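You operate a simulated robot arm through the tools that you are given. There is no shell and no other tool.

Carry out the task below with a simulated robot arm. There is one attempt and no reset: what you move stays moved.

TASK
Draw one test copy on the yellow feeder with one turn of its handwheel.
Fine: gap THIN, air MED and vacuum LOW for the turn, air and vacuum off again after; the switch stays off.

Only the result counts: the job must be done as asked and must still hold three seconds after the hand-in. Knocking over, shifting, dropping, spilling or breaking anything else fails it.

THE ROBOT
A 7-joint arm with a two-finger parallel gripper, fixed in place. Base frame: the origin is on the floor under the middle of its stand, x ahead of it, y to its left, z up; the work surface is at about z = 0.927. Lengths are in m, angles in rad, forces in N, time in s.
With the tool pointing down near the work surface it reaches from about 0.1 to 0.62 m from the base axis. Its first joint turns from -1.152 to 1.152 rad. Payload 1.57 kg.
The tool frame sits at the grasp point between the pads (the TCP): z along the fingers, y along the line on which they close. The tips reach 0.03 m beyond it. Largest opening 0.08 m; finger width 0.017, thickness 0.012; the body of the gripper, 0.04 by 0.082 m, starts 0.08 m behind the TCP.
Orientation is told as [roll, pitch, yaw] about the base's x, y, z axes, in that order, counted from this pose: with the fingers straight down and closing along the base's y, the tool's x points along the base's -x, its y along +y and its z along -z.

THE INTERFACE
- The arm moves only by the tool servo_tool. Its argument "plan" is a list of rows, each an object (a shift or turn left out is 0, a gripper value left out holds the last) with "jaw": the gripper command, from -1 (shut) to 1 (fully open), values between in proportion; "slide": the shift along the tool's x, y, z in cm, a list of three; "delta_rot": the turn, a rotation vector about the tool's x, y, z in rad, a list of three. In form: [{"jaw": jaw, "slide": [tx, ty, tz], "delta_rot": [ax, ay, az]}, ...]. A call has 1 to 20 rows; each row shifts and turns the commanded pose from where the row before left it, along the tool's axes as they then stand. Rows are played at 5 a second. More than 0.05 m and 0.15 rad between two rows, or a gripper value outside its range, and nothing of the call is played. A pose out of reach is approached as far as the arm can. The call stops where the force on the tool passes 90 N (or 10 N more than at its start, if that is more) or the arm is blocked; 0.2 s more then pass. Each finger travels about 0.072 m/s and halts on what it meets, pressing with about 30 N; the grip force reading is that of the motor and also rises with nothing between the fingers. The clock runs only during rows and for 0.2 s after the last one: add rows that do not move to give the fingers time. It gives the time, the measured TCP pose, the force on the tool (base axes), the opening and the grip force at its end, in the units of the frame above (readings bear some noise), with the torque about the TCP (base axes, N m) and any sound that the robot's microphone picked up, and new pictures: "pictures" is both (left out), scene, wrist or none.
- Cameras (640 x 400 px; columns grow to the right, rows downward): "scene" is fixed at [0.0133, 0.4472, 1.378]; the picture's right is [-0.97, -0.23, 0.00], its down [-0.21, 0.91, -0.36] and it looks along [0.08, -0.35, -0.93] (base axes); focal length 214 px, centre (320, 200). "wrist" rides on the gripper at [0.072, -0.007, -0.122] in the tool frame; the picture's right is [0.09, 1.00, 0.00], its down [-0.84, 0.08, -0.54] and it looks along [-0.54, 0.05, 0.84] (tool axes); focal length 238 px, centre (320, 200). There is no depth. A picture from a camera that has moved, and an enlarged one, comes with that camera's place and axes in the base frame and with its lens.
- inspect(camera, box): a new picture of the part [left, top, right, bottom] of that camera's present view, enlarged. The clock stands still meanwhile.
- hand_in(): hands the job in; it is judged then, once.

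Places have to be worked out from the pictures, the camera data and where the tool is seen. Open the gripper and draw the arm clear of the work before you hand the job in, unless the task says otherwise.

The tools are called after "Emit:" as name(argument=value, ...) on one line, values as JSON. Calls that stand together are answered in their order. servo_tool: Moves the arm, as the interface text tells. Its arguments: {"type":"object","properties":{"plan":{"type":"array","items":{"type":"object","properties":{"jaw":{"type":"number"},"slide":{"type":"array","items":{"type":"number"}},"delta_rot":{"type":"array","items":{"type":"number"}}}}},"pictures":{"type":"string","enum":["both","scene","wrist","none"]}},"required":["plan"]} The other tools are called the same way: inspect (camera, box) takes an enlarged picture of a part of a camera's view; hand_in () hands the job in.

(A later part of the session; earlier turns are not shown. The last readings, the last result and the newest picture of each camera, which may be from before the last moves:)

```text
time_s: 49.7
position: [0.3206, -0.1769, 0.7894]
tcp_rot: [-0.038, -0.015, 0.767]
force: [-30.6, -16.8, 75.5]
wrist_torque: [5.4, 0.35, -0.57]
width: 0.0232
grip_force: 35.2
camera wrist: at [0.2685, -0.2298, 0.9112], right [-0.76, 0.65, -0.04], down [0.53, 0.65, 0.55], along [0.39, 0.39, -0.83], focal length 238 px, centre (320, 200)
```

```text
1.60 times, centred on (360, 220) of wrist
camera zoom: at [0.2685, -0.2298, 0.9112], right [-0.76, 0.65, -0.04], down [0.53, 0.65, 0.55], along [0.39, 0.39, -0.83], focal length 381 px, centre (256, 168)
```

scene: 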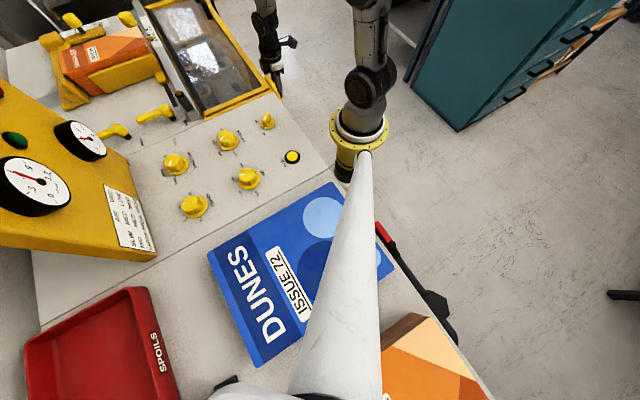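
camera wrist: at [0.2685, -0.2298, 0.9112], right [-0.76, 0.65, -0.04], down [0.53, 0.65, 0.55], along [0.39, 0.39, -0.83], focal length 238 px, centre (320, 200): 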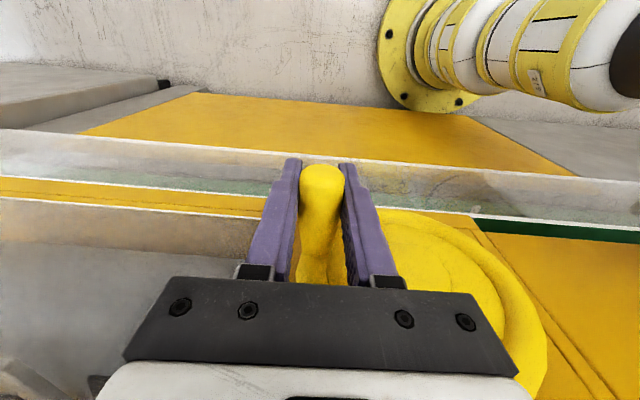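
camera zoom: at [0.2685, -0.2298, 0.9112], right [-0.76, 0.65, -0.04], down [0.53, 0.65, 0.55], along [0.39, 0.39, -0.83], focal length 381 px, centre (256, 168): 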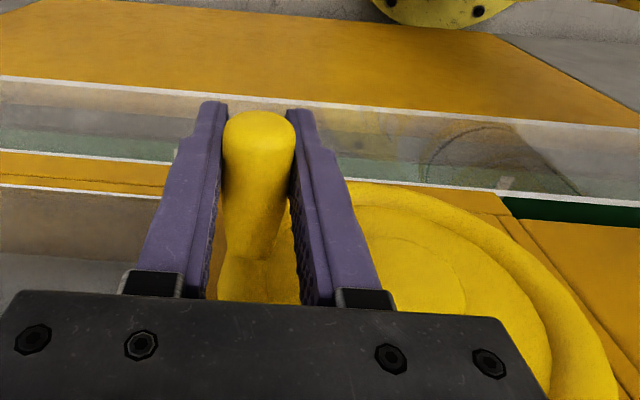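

The 5.4 N·m torque and the upward/outward force show a contact well away from the pads: the gripper housing on its machine side is resting on the wheel rim. The handle itself is fine. I'll ease back 4 mm and then tilt the tool ~0.5 rad about the pad axis, so the housing swings outward off the rim.

Emit:
servo_tool(plan=[{"jaw": -1, "slide": [0, -0.14, -0.38]}, {"delta_rot": [-0.0076, -0.101, -0.0036]}, {"delta_rot": [-0.0076, -0.101, -0.0036]}, {"delta_rot": [-0.0076, -0.101, -0.0036]}, {"delta_rot": [-0.0076, -0.101, -0.0036]}, {"delta_rot": [-0.0076, -0.101, -0.0036]}, {}])

Emit:
inspect(camera="wrist", box=[200, 100, 520, 300])

Emit:
inspect(camera="scene", box=[200, 20, 340, 130])

```text
time_s: 51.3
position: [0.321, -0.175, 0.7888]
tcp_rot: [-0.002, -0.518, 0.801]
force: [6.8, 7.8, -0.6]
wrist_torque: [-0.02, -0.04, -0.9]
width: 0.0233
grip_force: 35.1
camera wrist: at [0.2391, -0.2684, 0.8597], right [-0.77, 0.64, -0.05], down [0.26, 0.38, 0.89], along [0.58, 0.67, -0.46], focal length 238 px, centre (320, 200)
```

scene: 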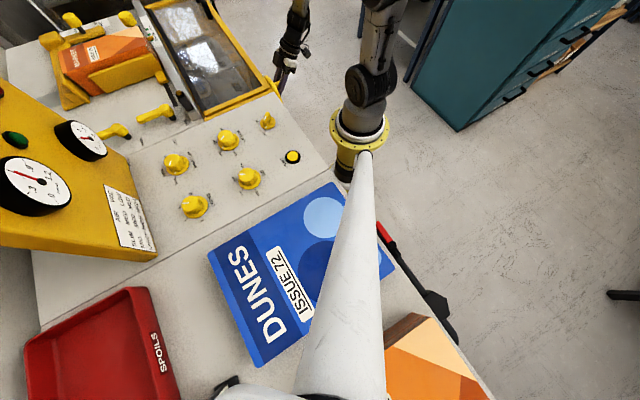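
wrist: 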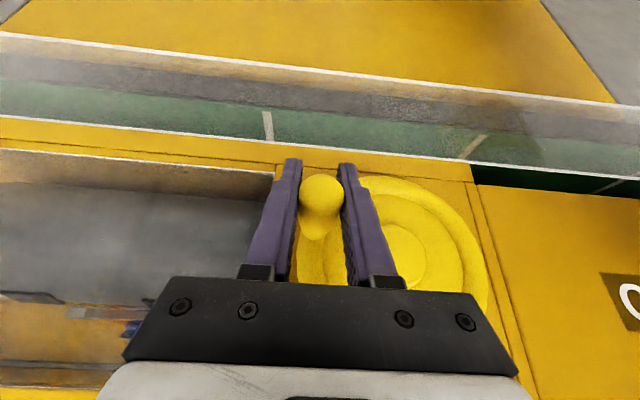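

```text
2.00 times, centred on (360, 200) of wrist
camera zoom: at [0.2391, -0.2684, 0.8597], right [-0.77, 0.64, -0.05], down [0.26, 0.38, 0.89], along [0.58, 0.67, -0.46], focal length 477 px, centre (240, 200)
```

zoom: 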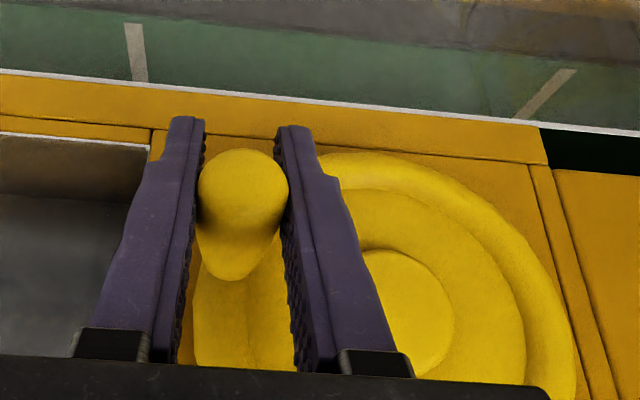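

```text
3.64 times, centred on (270, 75) of scene
camera zoom: at [0.0135, 0.4473, 1.3779], right [-0.97, -0.23, 0.0], down [-0.21, 0.91, -0.36], along [0.08, -0.35, -0.93], focal length 780 px, centre (502, 654)
```

zoom: 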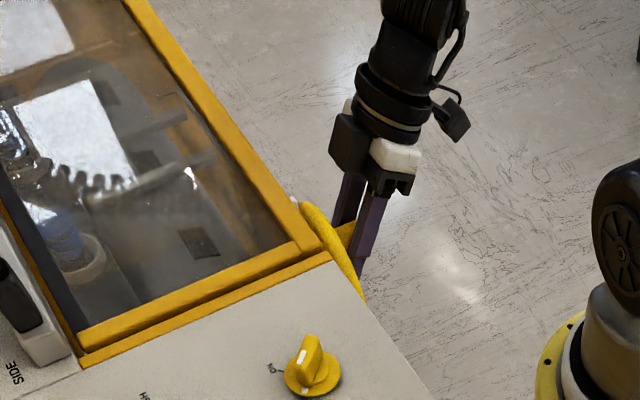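

The tilt cleared the contact: forces are back under 10 N and torque near zero, and the view shows the handle at ~105° still between the pads. I'll continue the circle with the tilted tool, to ~145° first.

Emit:
servo_tool(plan=[{"jaw": -1, "slide": [0.45, 0.334, 0.789], "delta_rot": [0.008, 0, 0.0139]}, {"slide": [0.432, 0.503, 0.758]}, {"slide": [0.382, 0.648, 0.671]}, {"slide": [0.321, 0.772, 0.563]}, {}], pictures="wrist")

Emit:
inspect(camera="wrist", box=[200, 100, 520, 300])

```text
time_s: 52.5
position: [0.3084, -0.1658, 0.7581]
tcp_rot: [-0.016, -0.514, 0.787]
force: [33.5, -20.7, -24.7]
wrist_torque: [0.86, 0.69, 0.7]
width: 0.0232
grip_force: 35.2
camera wrist: at [0.2245, -0.2553, 0.8299], right [-0.76, 0.65, -0.06], down [0.27, 0.39, 0.88], along [0.6, 0.65, -0.47], focal length 238 px, centre (320, 200)
```

wrist: 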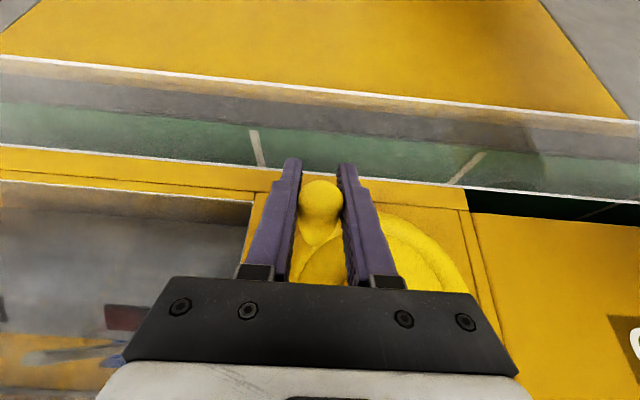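

```text
2.00 times, centred on (360, 200) of wrist
camera zoom: at [0.2245, -0.2553, 0.8299], right [-0.76, 0.65, -0.06], down [0.27, 0.39, 0.88], along [0.6, 0.65, -0.47], focal length 477 px, centre (240, 200)
```

zoom: 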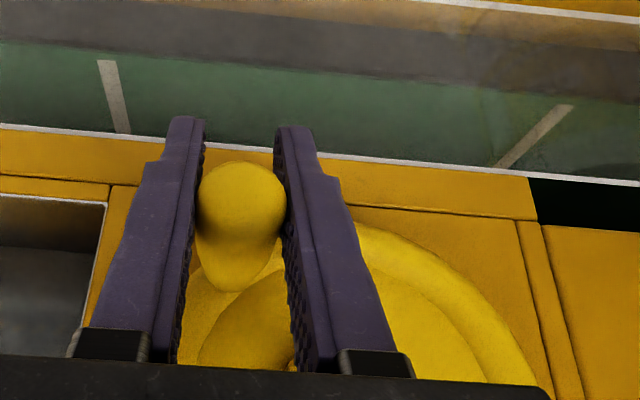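

At ~135° the radial load is ~44 N outward, so the real radius is closer to 60 mm than 57.5. I'll correct the path to R≈59.8 mm about (t 0.293, z 0.8145) and go on to 180°.

Emit:
servo_tool(plan=[{"jaw": -1, "slide": [0.416, 0.52, 0.73]}, {"slide": [0.218, 0.945, 0.382]}, {"slide": [0.134, 1.007, 0.235]}, {"slide": [0.045, 1.038, 0.079]}, {}])

Emit:
inspect(camera="wrist", box=[200, 100, 520, 300])

```text
time_s: 53.7
position: [0.2807, -0.1357, 0.7417]
tcp_rot: [-0.005, -0.516, 0.787]
force: [-1.7, -11.1, -0.2]
wrist_torque: [0.64, -0.12, 0.73]
width: 0.0234
grip_force: 35.5
camera wrist: at [0.1973, -0.2269, 0.8116], right [-0.76, 0.65, -0.05], down [0.27, 0.38, 0.88], along [0.59, 0.66, -0.46], focal length 238 px, centre (320, 200)
```

scene: 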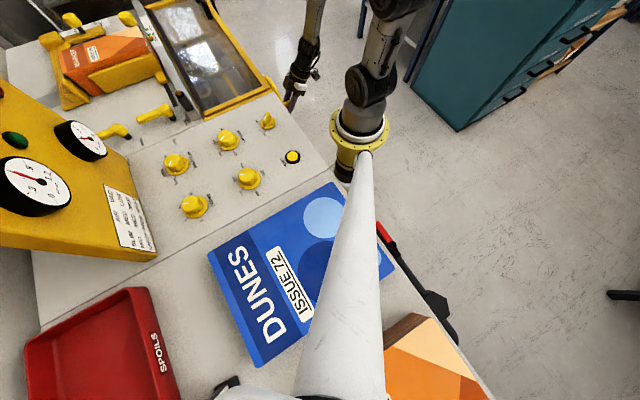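
wrist: 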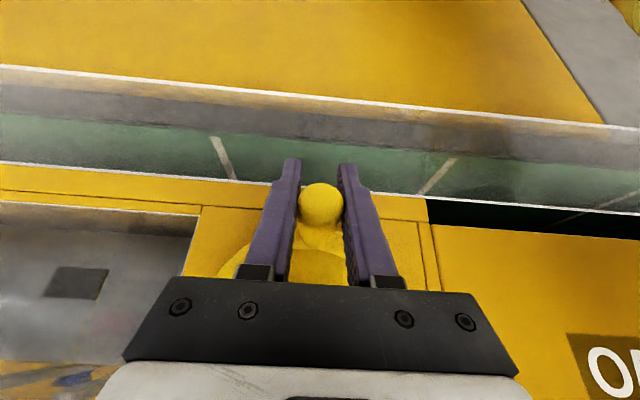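

```text
2.00 times, centred on (360, 200) of wrist
camera zoom: at [0.1973, -0.2269, 0.8116], right [-0.76, 0.65, -0.05], down [0.27, 0.38, 0.88], along [0.59, 0.66, -0.46], focal length 477 px, centre (240, 200)
```

zoom: 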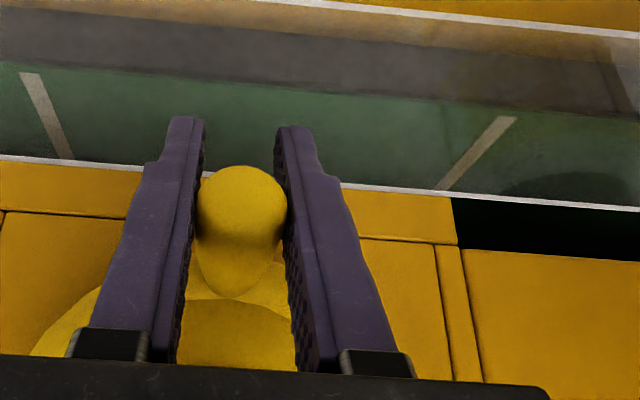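

At ~180° loads are small (drag ~7 N, radial ~0), so the corrected radius is good. Continuing up the far side to 270°.

Emit:
servo_tool(plan=[{"jaw": -1, "slide": [-0.045, 1.038, -0.079]}, {"slide": [-0.134, 1.007, -0.235]}, {"slide": [-0.218, 0.945, -0.382]}, {"slide": [-0.296, 0.854, -0.52]}, {"slide": [-0.365, 0.737, -0.64]}, {}])

Emit:
inspect(camera="wrist", box=[120, 100, 440, 300])

```text
time_s: 55.1
position: [0.25, -0.1036, 0.7616]
tcp_rot: [-0.006, -0.517, 0.788]
force: [13.6, -3.4, -2.1]
wrist_torque: [0.41, 0.44, 0.91]
width: 0.0232
grip_force: 36.3
camera wrist: at [0.1658, -0.195, 0.8331], right [-0.76, 0.65, -0.05], down [0.27, 0.38, 0.88], along [0.59, 0.66, -0.46], focal length 238 px, centre (320, 200)
```

scene: 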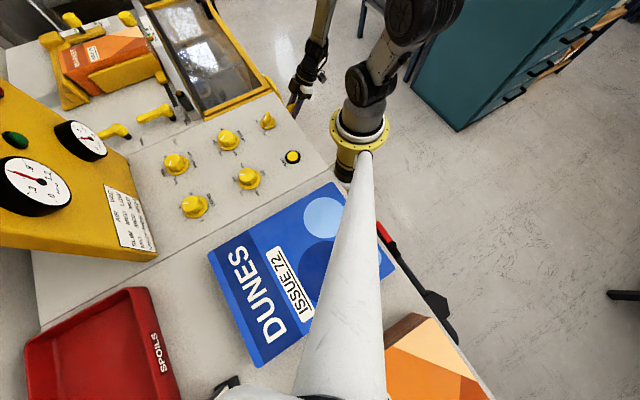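
wrist: 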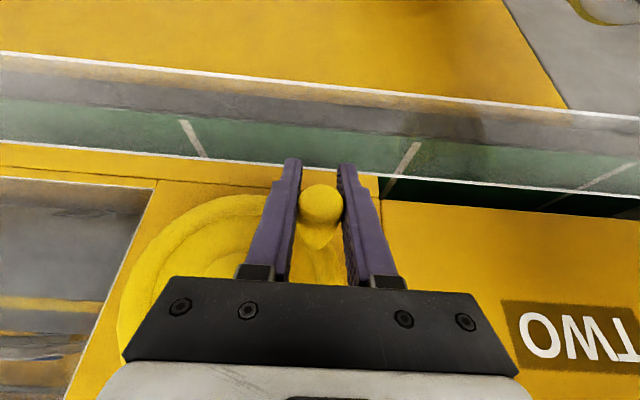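

```text
2.00 times, centred on (280, 200) of wrist
camera zoom: at [0.1658, -0.195, 0.8331], right [-0.76, 0.65, -0.05], down [0.27, 0.38, 0.88], along [0.59, 0.66, -0.46], focal length 477 px, centre (400, 200)
```

zoom: 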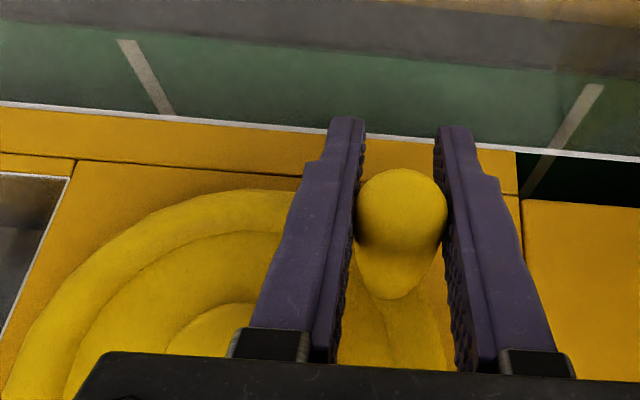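

At ~230° all loads are low (≤14 N). Continuing to 270°.

Emit:
servo_tool(plan=[{"jaw": -1, "slide": [-0.423, 0.598, -0.742]}, {"slide": [-0.468, 0.44, -0.821]}, {"slide": [-0.499, 0.27, -0.875]}, {"slide": [-0.514, 0.091, -0.902]}, {}], pictures="wrist")

Emit:
inspect(camera="wrist", box=[120, 100, 440, 300])

```text
time_s: 56.3
position: [0.2408, -0.0952, 0.8011]
tcp_rot: [-0.011, -0.514, 0.787]
force: [19.1, -18.9, -8.9]
wrist_torque: [0.63, 0.41, 0.85]
width: 0.0235
grip_force: 35.7
camera wrist: at [0.1564, -0.1865, 0.8727], right [-0.76, 0.65, -0.06], down [0.27, 0.39, 0.88], along [0.6, 0.65, -0.47], focal length 238 px, centre (320, 200)
```

wrist: 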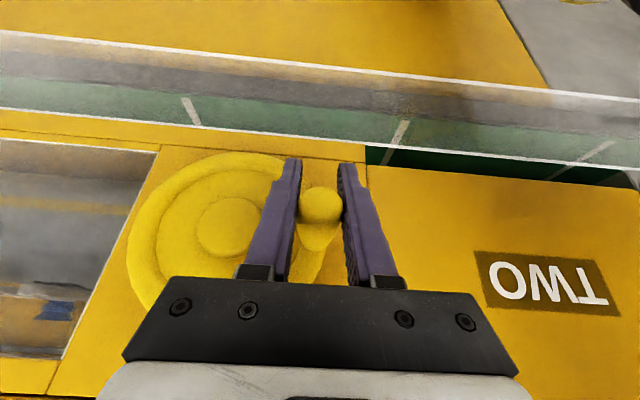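

```text
2.00 times, centred on (280, 200) of wrist
camera zoom: at [0.1564, -0.1865, 0.8727], right [-0.76, 0.65, -0.06], down [0.27, 0.39, 0.88], along [0.6, 0.65, -0.47], focal length 477 px, centre (400, 200)
```

zoom: 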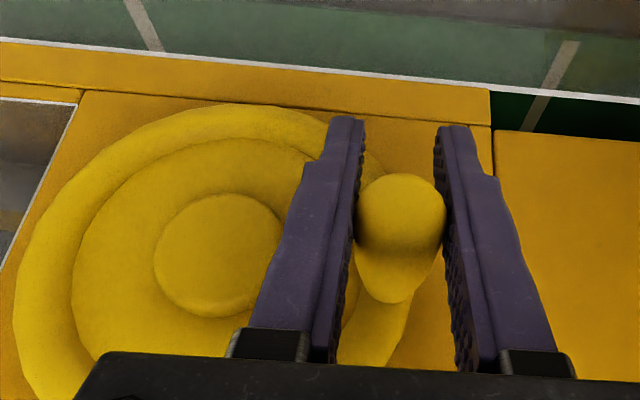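

At ~270° the handle pulls ~27 N inward, which means the centre is at t≈0.2947 with R≈57 mm on this side. I'll adjust the path and continue to ~320°.

Emit:
servo_tool(plan=[{"jaw": -1, "slide": [-0.455, -0.52, -0.8]}, {"slide": [-0.477, -0.258, -0.837]}, {"slide": [-0.448, -0.421, -0.785]}, {"slide": [-0.404, -0.572, -0.71]}, {"slide": [-0.349, -0.705, -0.613]}, {}], pictures="wrist")

Emit:
inspect(camera="wrist", box=[160, 100, 480, 300])

```text
time_s: 57.7
position: [0.2524, -0.1072, 0.844]
tcp_rot: [0.008, -0.522, 0.784]
force: [-29.6, 17.9, 20.7]
wrist_torque: [-0.25, 0.17, -0.5]
width: 0.0232
grip_force: 35.8
camera wrist: at [0.1707, -0.1993, 0.9136], right [-0.76, 0.65, -0.04], down [0.27, 0.37, 0.89], along [0.59, 0.67, -0.46], focal length 238 px, centre (320, 200)
```

wrist: 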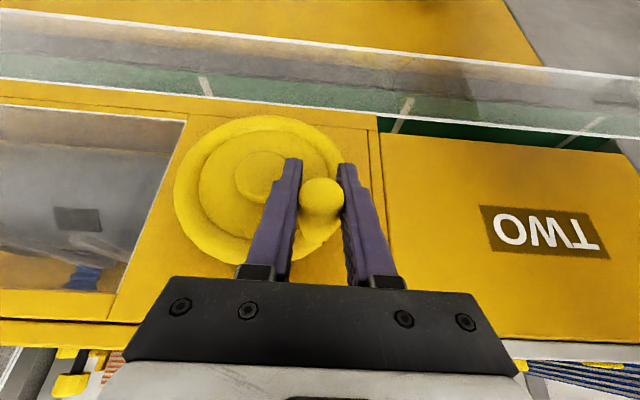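

```text
2.00 times, centred on (320, 200) of wrist
camera zoom: at [0.1707, -0.1993, 0.9136], right [-0.76, 0.65, -0.04], down [0.27, 0.37, 0.89], along [0.59, 0.67, -0.46], focal length 477 px, centre (320, 200)
```

zoom: 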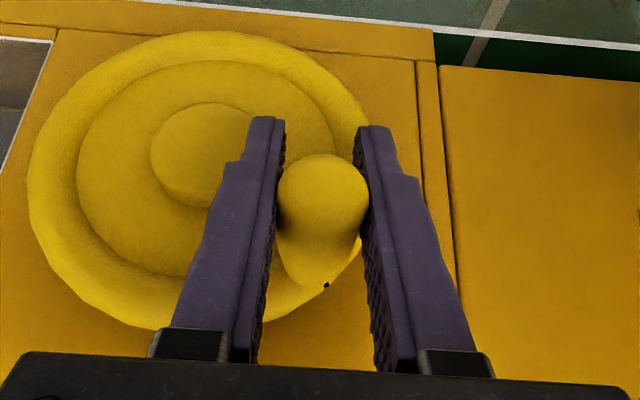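

At ~316° the load is modest (~39 N radial, ~7 N drag). I'll widen the radius slightly and bring the handle up to the index mark.

Emit:
servo_tool(plan=[{"jaw": -1, "slide": [-0.24, -0.39, -0.41]}, {"slide": [-0.225, -0.39, -0.407]}, {"slide": [-0.213, -0.92, -0.374]}, {"slide": [-0.129, -0.97, -0.226]}, {"slide": [-0.045, -1.01, -0.078]}, {}])

Emit:
inspect(camera="wrist", box=[200, 100, 440, 300])

```text
time_s: 59.1
position: [0.2819, -0.1378, 0.8613]
tcp_rot: [-0.008, -0.516, 0.788]
force: [-0.3, 10.3, 4.4]
wrist_torque: [0.37, -0.02, 0.73]
width: 0.0235
grip_force: 35.6
camera wrist: at [0.1983, -0.2286, 0.9325], right [-0.76, 0.65, -0.05], down [0.27, 0.38, 0.88], along [0.59, 0.66, -0.46], focal length 238 px, centre (320, 200)
```

scene: 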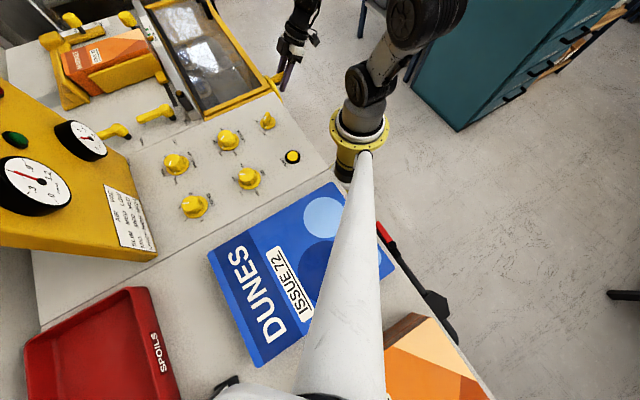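
wrist: 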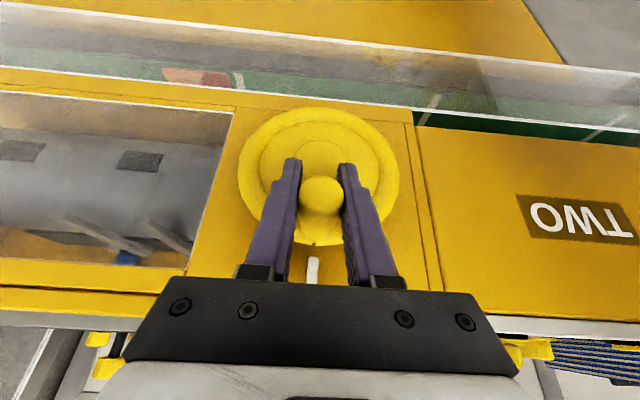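

```text
2.00 times, centred on (320, 200) of wrist
camera zoom: at [0.1983, -0.2286, 0.9325], right [-0.76, 0.65, -0.05], down [0.27, 0.38, 0.88], along [0.59, 0.66, -0.46], focal length 477 px, centre (320, 200)
```

zoom: 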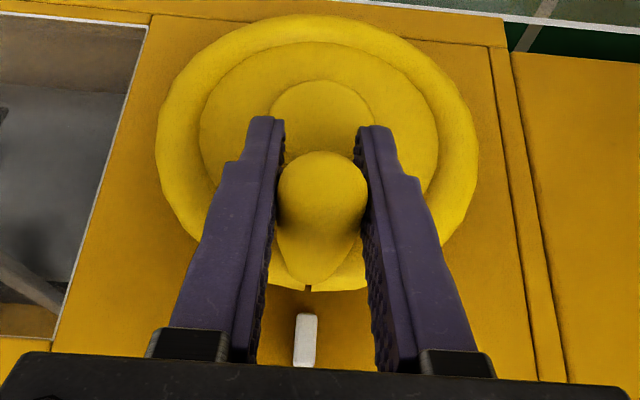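

The handle is back at the index mark, and a MARKET copy now shows on the raceway behind the glass. I'll zoom to check the mark alignment and the copy before releasing.

Emit:
inspect(camera="wrist", box=[270, 220, 360, 290])

Emit:
inspect(camera="wrist", box=[120, 30, 320, 150])

```text
5.71 times, centred on (315, 255) of wrist
camera zoom: at [0.1983, -0.2286, 0.9325], right [-0.76, 0.65, -0.05], down [0.27, 0.38, 0.88], along [0.59, 0.66, -0.46], focal length 1362 px, centre (349, -114)
```

zoom: 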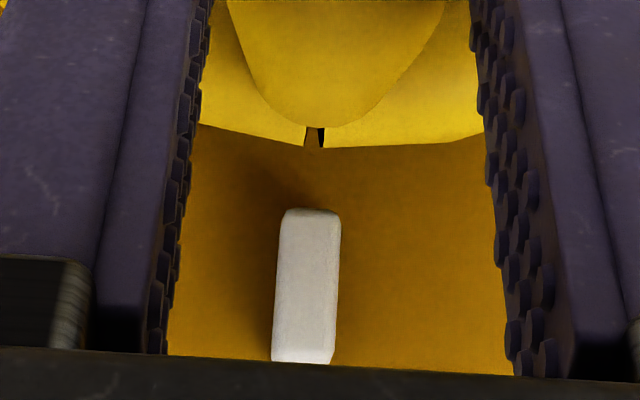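

```text
3.20 times, centred on (220, 90) of wrist
camera zoom: at [0.1983, -0.2286, 0.9325], right [-0.76, 0.65, -0.05], down [0.27, 0.38, 0.88], along [0.59, 0.66, -0.46], focal length 763 px, centre (640, 552)
```

zoom: 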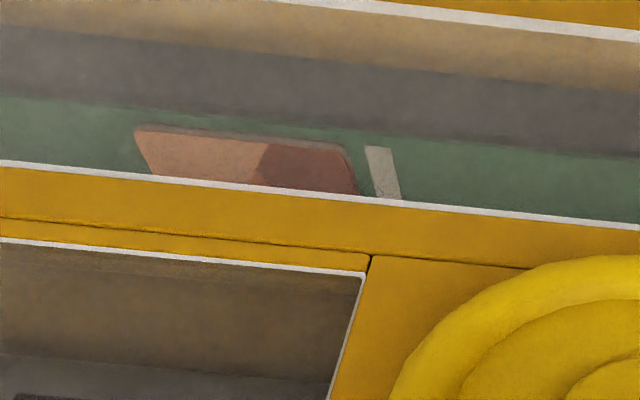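

The index slit is within ~1° of the white mark, and exactly one copy lies on the raceway. I'll open the gripper, back out along the tool axis and look at the result.

Emit:
servo_tool(plan=[{"jaw": 1}, {"jaw": 1}, {"jaw": 1}, {"jaw": 1}, {"slide": [0, 0, -3.0]}, {"slide": [0, 0, -4.0]}, {"slide": [0, 0, -4.0]}, {}])

Emit:
inspect(camera="wrist", box=[200, 60, 440, 220])

Emit:
inspect(camera="wrist", box=[80, 40, 400, 160])

```text
time_s: 60.9
position: [0.2424, -0.1743, 0.9577]
tcp_rot: [-0.006, -0.518, 0.785]
force: [0.2, 0.5, 0.1]
wrist_torque: [0.01, -0.02, 0.02]
width: 0.0799
grip_force: 0.1
camera wrist: at [0.1589, -0.2667, 1.0279], right [-0.76, 0.65, -0.05], down [0.27, 0.38, 0.88], along [0.59, 0.66, -0.46], focal length 238 px, centre (320, 200)
```

scene: 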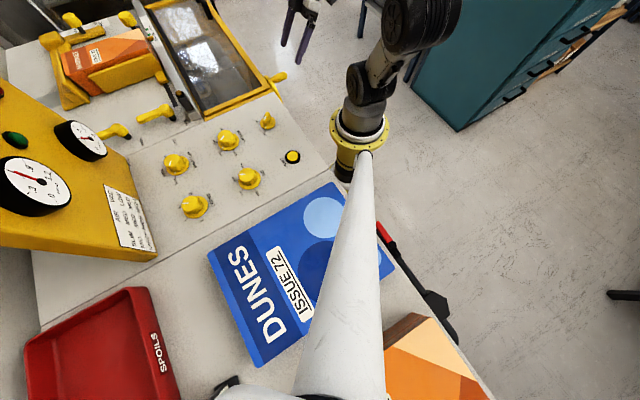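
wrist: 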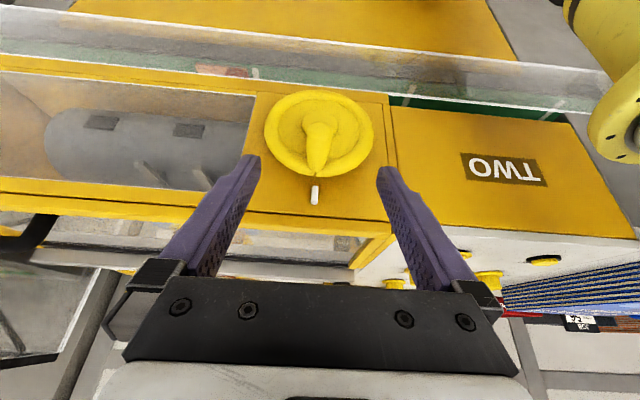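

```text
2.50 times, centred on (320, 140) of wrist
camera zoom: at [0.1589, -0.2667, 1.0279], right [-0.76, 0.65, -0.05], down [0.27, 0.38, 0.88], along [0.59, 0.66, -0.46], focal length 596 px, centre (320, 350)
```

zoom: 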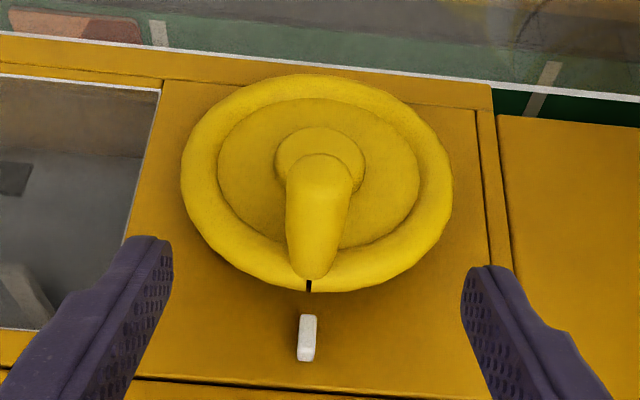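

```text
2.00 times, centred on (240, 100) of wrist
camera zoom: at [0.1589, -0.2667, 1.0279], right [-0.76, 0.65, -0.05], down [0.27, 0.38, 0.88], along [0.59, 0.66, -0.46], focal length 477 px, centre (480, 400)
```

zoom: 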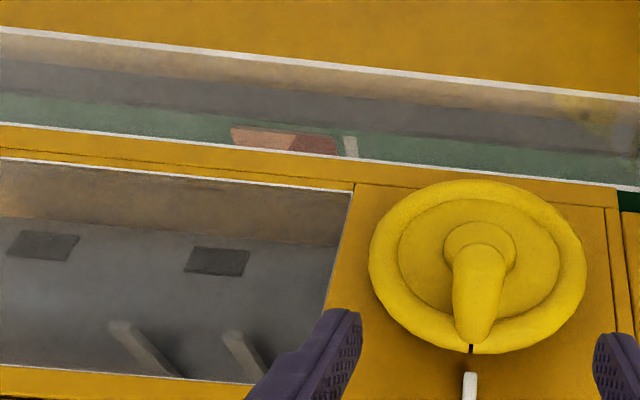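

The wheel stands on its index and one copy is delivered. Next I switch VACUUM and AIR off: level the tool, lift, and go back over VACUUM with yaw 0.26.

Emit:
servo_tool(plan=[{"jaw": 1, "delta_rot": [0, 0.1295, 0]}, {"delta_rot": [0, 0.1295, 0]}, {"delta_rot": [0, 0.1295, 0]}, {"delta_rot": [0, 0.1295, 0]}, {"slide": [0, 0, -4.7]}, {"slide": [0, 0, -4.7]}, {"slide": [0, 0, -4.7]}, {"delta_rot": [0, 0, 0.131]}, {"delta_rot": [0, 0, 0.131]}, {"delta_rot": [0, 0, 0.131]}, {"delta_rot": [0, 0, 0.131]}, {"slide": [-1.975, 4.025, 0]}, {"slide": [-1.975, 4.025, 0]}, {"slide": [-1.975, 4.025, 0]}, {"slide": [-1.975, 4.025, 0]}, {"slide": [-1.975, 4.025, 0]}, {"slide": [-1.975, 4.025, 0]}, {"slide": [-1.975, 4.025, 0]}, {"slide": [-1.975, 4.025, 0]}, {"jaw": 0.6}])

Emit:
inspect(camera="wrist", box=[220, 60, 420, 210])

```text
time_s: 65.1
position: [0.314, 0.176, 1.0982]
tcp_rot: [-0.007, -0.003, 0.257]
force: [0.6, 0.5, -0.2]
wrist_torque: [-0.01, -0.01, -0.01]
width: 0.0638
grip_force: 0.1
camera wrist: at [0.2451, 0.153, 1.2199], right [-0.34, 0.94, 0.0], down [0.79, 0.29, 0.54], along [0.51, 0.18, -0.84], focal length 238 px, centre (320, 200)
```

scene: 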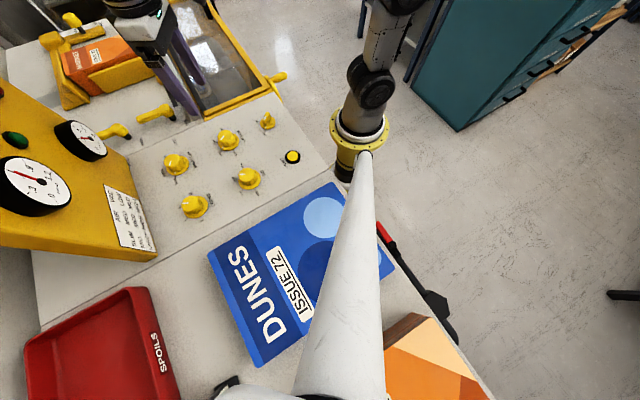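
wrist: 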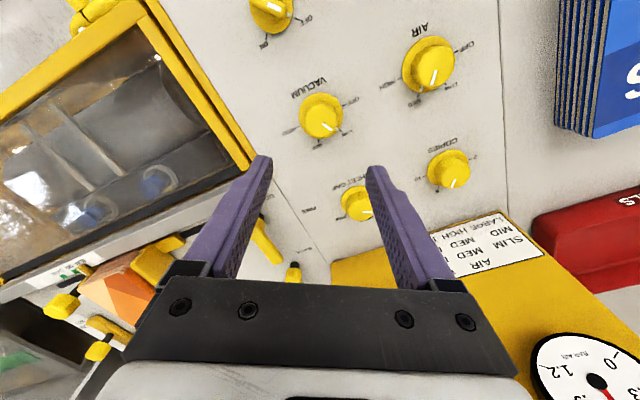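

```text
2.67 times, centred on (320, 135) of wrist
camera zoom: at [0.2451, 0.153, 1.2199], right [-0.34, 0.94, 0.0], down [0.79, 0.29, 0.54], along [0.51, 0.18, -0.84], focal length 636 px, centre (320, 373)
```

zoom: 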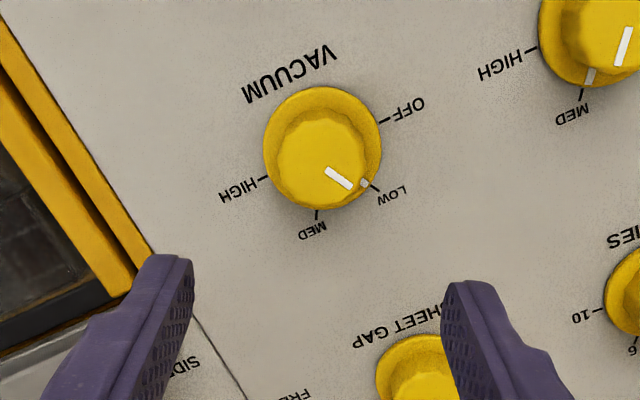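

VACUUM is at LOW and nearly centred under the tool. I'll descend, grip and turn 60° counter-clockwise to OFF.

Emit:
servo_tool(plan=[{"jaw": 0.6, "slide": [0.1, 0.12, 4.24]}, {"slide": [0, 0, 4.24]}, {"slide": [0, 0, 4.24]}, {}, {"jaw": -1}, {"jaw": -1}, {"jaw": -1}, {"delta_rot": [0, 0, -0.1496]}, {"delta_rot": [0, 0, -0.1496]}, {"delta_rot": [0, 0, -0.1496]}, {"delta_rot": [0, 0, -0.1496]}, {"delta_rot": [0, 0, -0.1496]}, {"delta_rot": [0, 0, -0.1496]}, {"delta_rot": [0, 0, -0.1496]}, {}])

Emit:
inspect(camera="wrist", box=[220, 90, 420, 240])

Emit:
inspect(camera="scene", box=[0, 80, 320, 260])

```text
time_s: 68.3
position: [0.3108, 0.1779, 0.97]
tcp_rot: [-0.003, 0.004, 1.306]
force: [-13.7, 10.9, 11.0]
wrist_torque: [0.41, 0.5, 0.0]
width: 0.0354
grip_force: 42.5
camera wrist: at [0.2983, 0.1069, 1.0922], right [-0.99, 0.17, 0.0], down [0.14, 0.83, 0.54], along [0.09, 0.53, -0.84], focal length 238 px, centre (320, 200)
```

scene: 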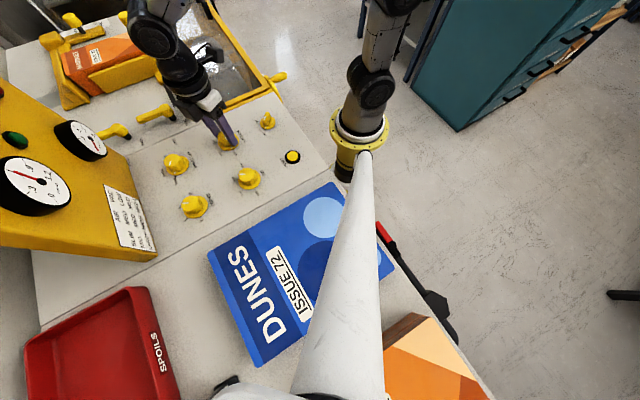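
wrist: 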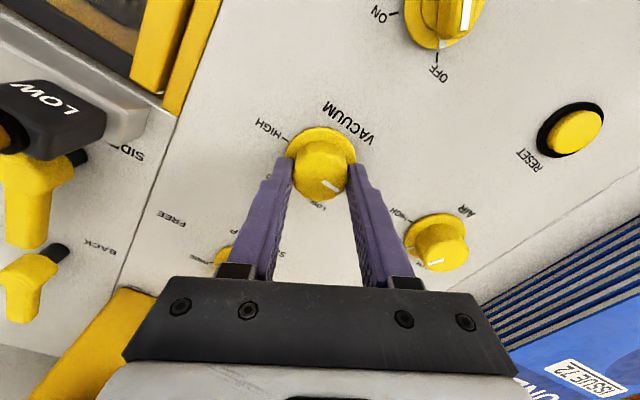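

```text
2.67 times, centred on (320, 165) of wrist
camera zoom: at [0.2983, 0.1069, 1.0922], right [-0.99, 0.17, 0.0], down [0.14, 0.83, 0.54], along [0.09, 0.53, -0.84], focal length 636 px, centre (320, 293)
```

zoom: 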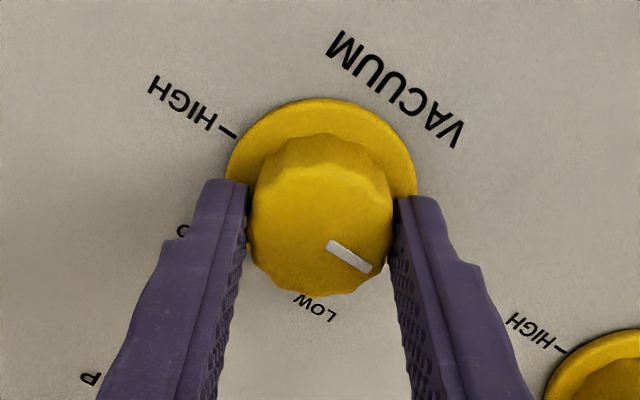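

```text
2.00 times, centred on (160, 170) of scene
camera zoom: at [0.0129, 0.4474, 1.3779], right [-0.97, -0.23, 0.0], down [-0.21, 0.91, -0.36], along [0.08, -0.35, -0.93], focal length 429 px, centre (640, 260)
```

zoom: 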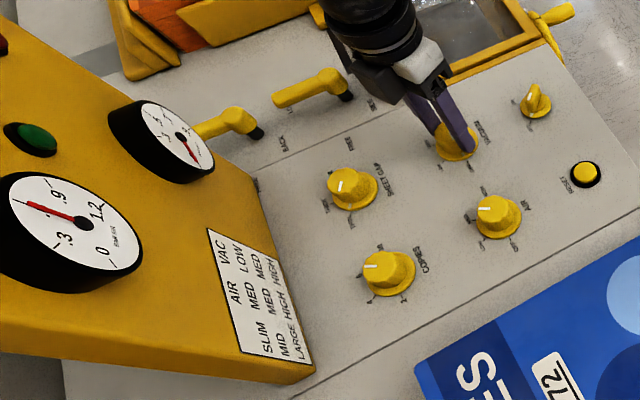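

The vacuum gauge has dropped to 0. I'll release, lift, move to AIR and rotate to yaw ≈ -0.39 for its 120° return turn.

Emit:
servo_tool(plan=[{"jaw": 0.6}, {"jaw": 0.6}, {"jaw": 0.6}, {"slide": [0, 0, -3.5]}, {"slide": [0, 0, -3.5]}, {"slide": [-2.0, 3.63, 0]}, {"slide": [-2.0, 3.63, 0]}, {"slide": [-2.0, 3.63, 0]}, {"delta_rot": [0, 0, 0.1413]}, {"delta_rot": [0, 0, 0.1413]}, {"delta_rot": [0, 0, 0.1413]}, {"delta_rot": [0, 0, 0.1413]}, {"delta_rot": [0, 0, 0.1413]}, {"delta_rot": [0, 0, 0.1413]}, {"delta_rot": [0, 0, 0.1413]}, {"delta_rot": [0, 0, 0.1413]}, {"delta_rot": [0, 0, 0.1413]}, {"delta_rot": [0, 0, 0.1413]}, {"delta_rot": [0, 0, 0.1413]}, {"delta_rot": [0, 0, 0.1413]}])

Emit:
inspect(camera="wrist", box=[220, 80, 420, 230])

Emit:
inspect(camera="scene", box=[140, 80, 320, 230])

```text
time_s: 72.5
position: [0.2225, 0.2641, 1.0395]
tcp_rot: [-0.003, -0.003, -0.394]
force: [0.8, 0.0, -0.3]
wrist_torque: [-0.02, -0.01, -0.04]
width: 0.0643
grip_force: 0.0
camera wrist: at [0.1528, 0.2859, 1.1608], right [0.3, 0.95, 0.0], down [0.8, -0.25, 0.55], along [0.52, -0.16, -0.84], focal length 238 px, centre (320, 200)
```

scene: 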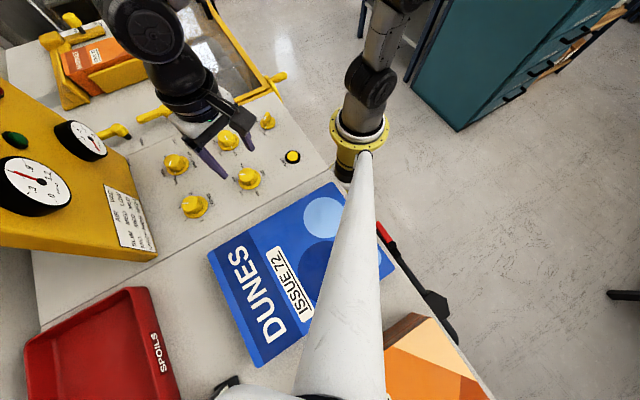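
wrist: 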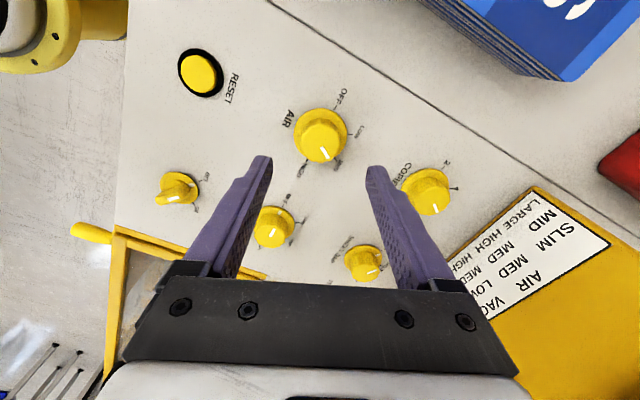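

```text
2.67 times, centred on (320, 155) of wrist
camera zoom: at [0.1528, 0.2859, 1.1608], right [0.3, 0.95, 0.0], down [0.8, -0.25, 0.55], along [0.52, -0.16, -0.84], focal length 636 px, centre (320, 320)
```

zoom: 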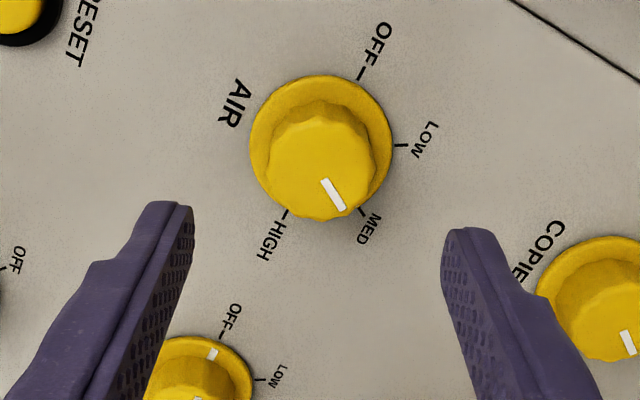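

```text
2.67 times, centred on (230, 155) of scene
camera zoom: at [0.0133, 0.4472, 1.378], right [-0.97, -0.23, 0.0], down [-0.21, 0.91, -0.36], along [0.08, -0.35, -0.93], focal length 572 px, centre (560, 320)
```

zoom: 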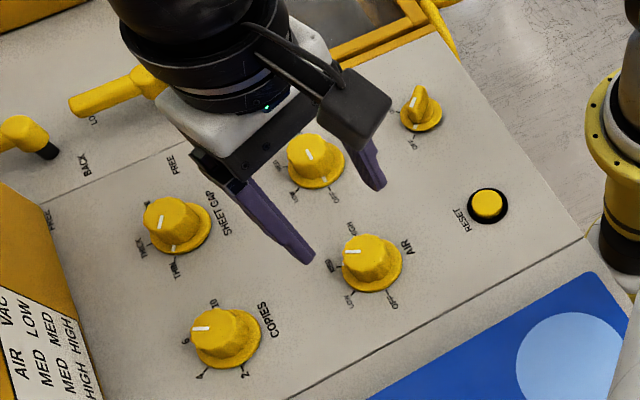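

VACUUM's mark is on OFF, and AIR is centred below at MED. I'll descend, grip and turn 120° counter-clockwise to OFF.

Emit:
servo_tool(plan=[{"jaw": 0.6, "slide": [0, 0, 3.45]}, {"slide": [0, 0, 3.45]}, {"jaw": -1}, {"jaw": -1}, {"jaw": -1}, {"delta_rot": [0, 0, -0.1396]}, {"delta_rot": [0, 0, -0.1396]}, {"delta_rot": [0, 0, -0.1396]}, {"delta_rot": [0, 0, -0.1396]}, {"delta_rot": [0, 0, -0.1396]}, {"delta_rot": [0, 0, -0.1396]}, {"delta_rot": [0, 0, -0.1396]}, {"delta_rot": [0, 0, -0.1396]}, {"delta_rot": [0, 0, -0.1396]}, {"delta_rot": [0, 0, -0.1396]}, {"delta_rot": [0, 0, -0.1396]}, {"delta_rot": [0, 0, -0.1396]}, {"delta_rot": [0, 0, -0.1396]}, {"delta_rot": [0, 0, -0.1396]}, {"delta_rot": [0, 0, -0.1396]}])

Emit:
inspect(camera="wrist", box=[220, 90, 420, 240])

Emit:
inspect(camera="scene", box=[0, 80, 320, 260])

```text
time_s: 76.7
position: [0.224, 0.2615, 0.9692]
tcp_rot: [-0.003, 0.01, 1.71]
force: [16.3, -29.6, 9.1]
wrist_torque: [-0.31, 0.13, 0.01]
width: 0.035
grip_force: 42.7
camera wrist: at [0.2396, 0.1927, 1.0925], right [-0.97, -0.23, 0.0], down [-0.19, 0.82, 0.53], along [-0.12, 0.52, -0.85], focal length 238 px, centre (320, 200)
```

scene: 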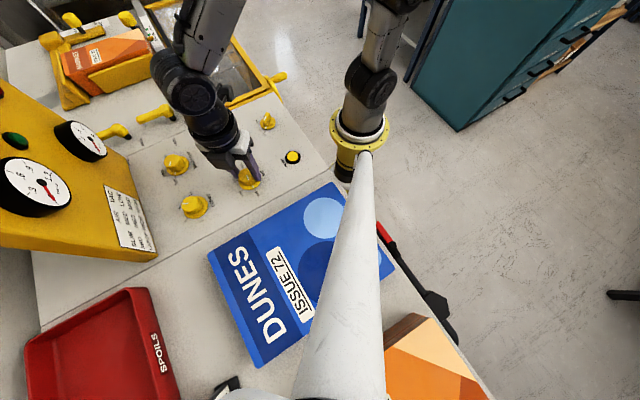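
wrist: 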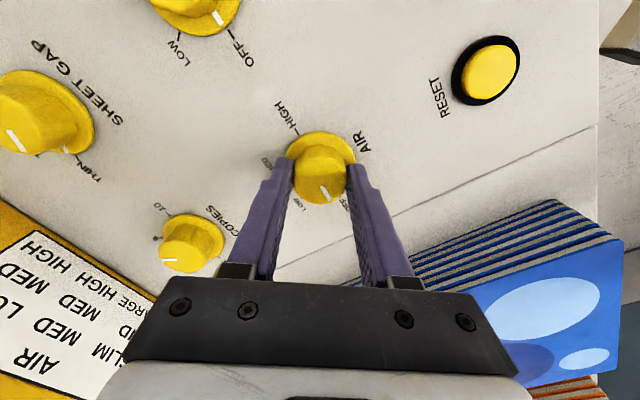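

```text
2.67 times, centred on (320, 165) of wrist
camera zoom: at [0.2396, 0.1927, 1.0925], right [-0.97, -0.23, 0.0], down [-0.19, 0.82, 0.53], along [-0.12, 0.52, -0.85], focal length 636 px, centre (320, 293)
```

zoom: 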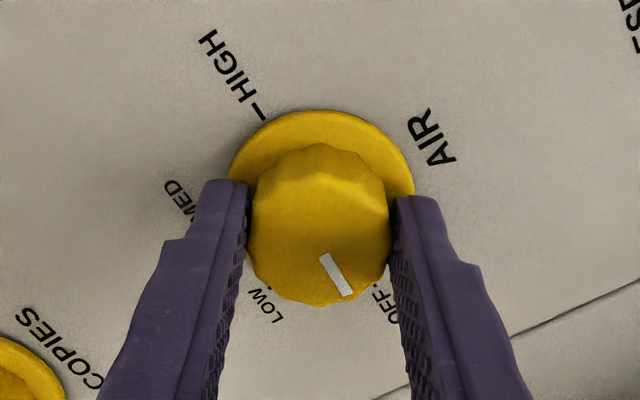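

```text
2.00 times, centred on (160, 170) of scene
camera zoom: at [0.0137, 0.4463, 1.3783], right [-0.97, -0.23, 0.0], down [-0.21, 0.91, -0.36], along [0.08, -0.35, -0.93], focal length 429 px, centre (640, 260)
```

zoom: 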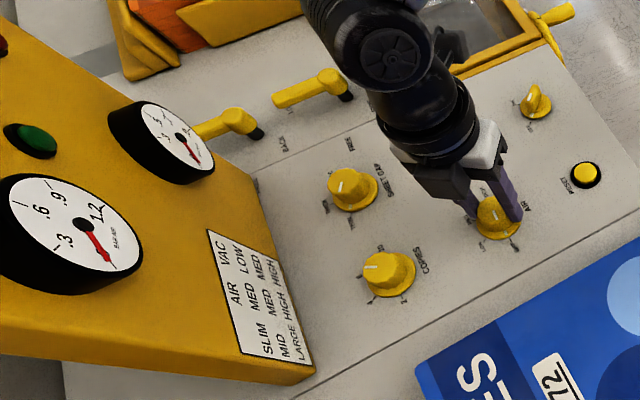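

Both gauges read 0. I'll release AIR, lift well clear and check every dial, the gauges and the display.

Emit:
servo_tool(plan=[{"jaw": 0.8}, {"jaw": 0.8}, {"jaw": 0.8}, {"slide": [0, 0, -4.0]}, {"slide": [0, 0, -4.5]}, {"slide": [0, 0, -4.5]}, {"slide": [0, 0, -4.5]}, {"jaw": 1, "slide": [0, 0, -4.5]}, {}])

Emit:
inspect(camera="scene", box=[130, 80, 330, 230])

Emit:
inspect(camera="wrist", box=[120, 0, 480, 240])

Emit:
inspect(camera="scene", box=[0, 100, 130, 220])

```text
time_s: 78.7
position: [0.2247, 0.2652, 1.1904]
tcp_rot: [-0.002, 0.004, 1.704]
force: [-0.3, 0.0, -1.1]
wrist_torque: [-0.04, -0.01, -0.01]
width: 0.0799
grip_force: 0.1
camera wrist: at [0.2386, 0.1952, 1.3132], right [-0.97, -0.22, 0.0], down [-0.19, 0.82, 0.54], along [-0.12, 0.52, -0.84], focal length 238 px, centre (320, 200)
```

scene: 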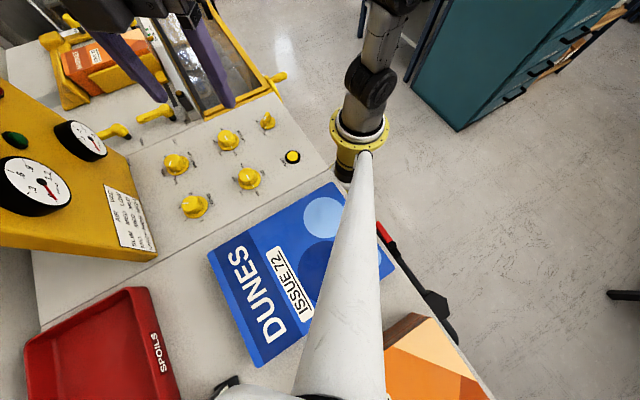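
wrist: 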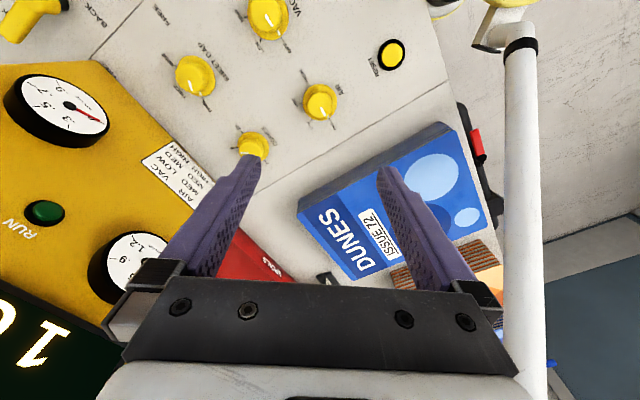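

```text
2.67 times, centred on (230, 155) of scene
camera zoom: at [0.0133, 0.4472, 1.378], right [-0.97, -0.23, 0.0], down [-0.21, 0.91, -0.36], along [0.08, -0.35, -0.93], focal length 572 px, centre (560, 320)
```

zoom: 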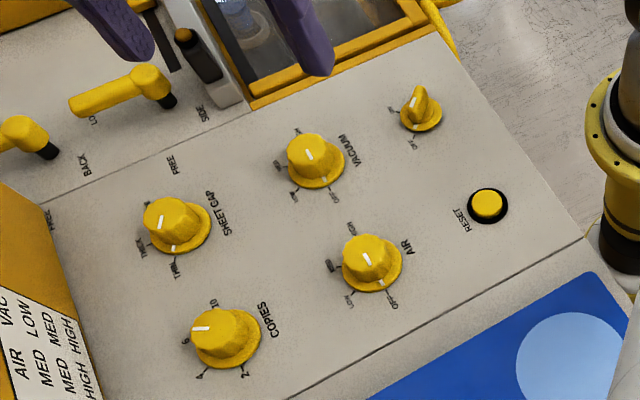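

```text
1.67 times, centred on (300, 120) of wrist
camera zoom: at [0.2386, 0.1952, 1.3132], right [-0.97, -0.22, 0.0], down [-0.19, 0.82, 0.54], along [-0.12, 0.52, -0.84], focal length 397 px, centre (353, 333)
```

zoom: 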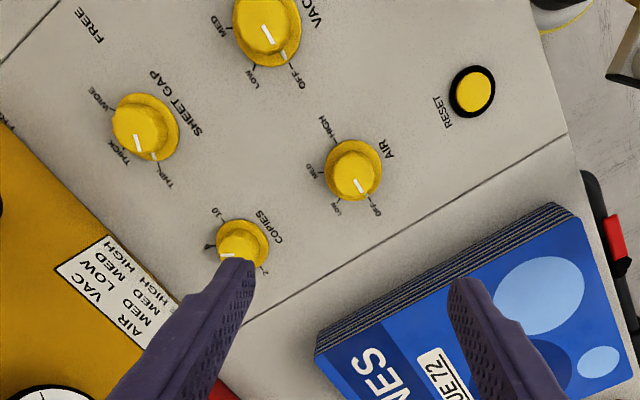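

```text
3.33 times, centred on (65, 160) of scene
camera zoom: at [0.0133, 0.4472, 1.378], right [-0.97, -0.23, 0.0], down [-0.21, 0.91, -0.36], along [0.08, -0.35, -0.93], focal length 715 px, centre (1170, 333)
```

zoom: 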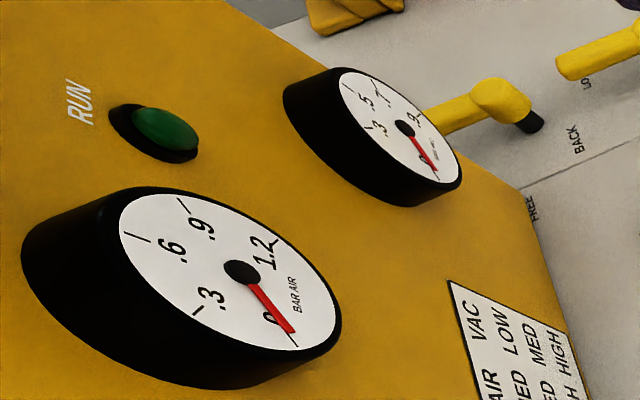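

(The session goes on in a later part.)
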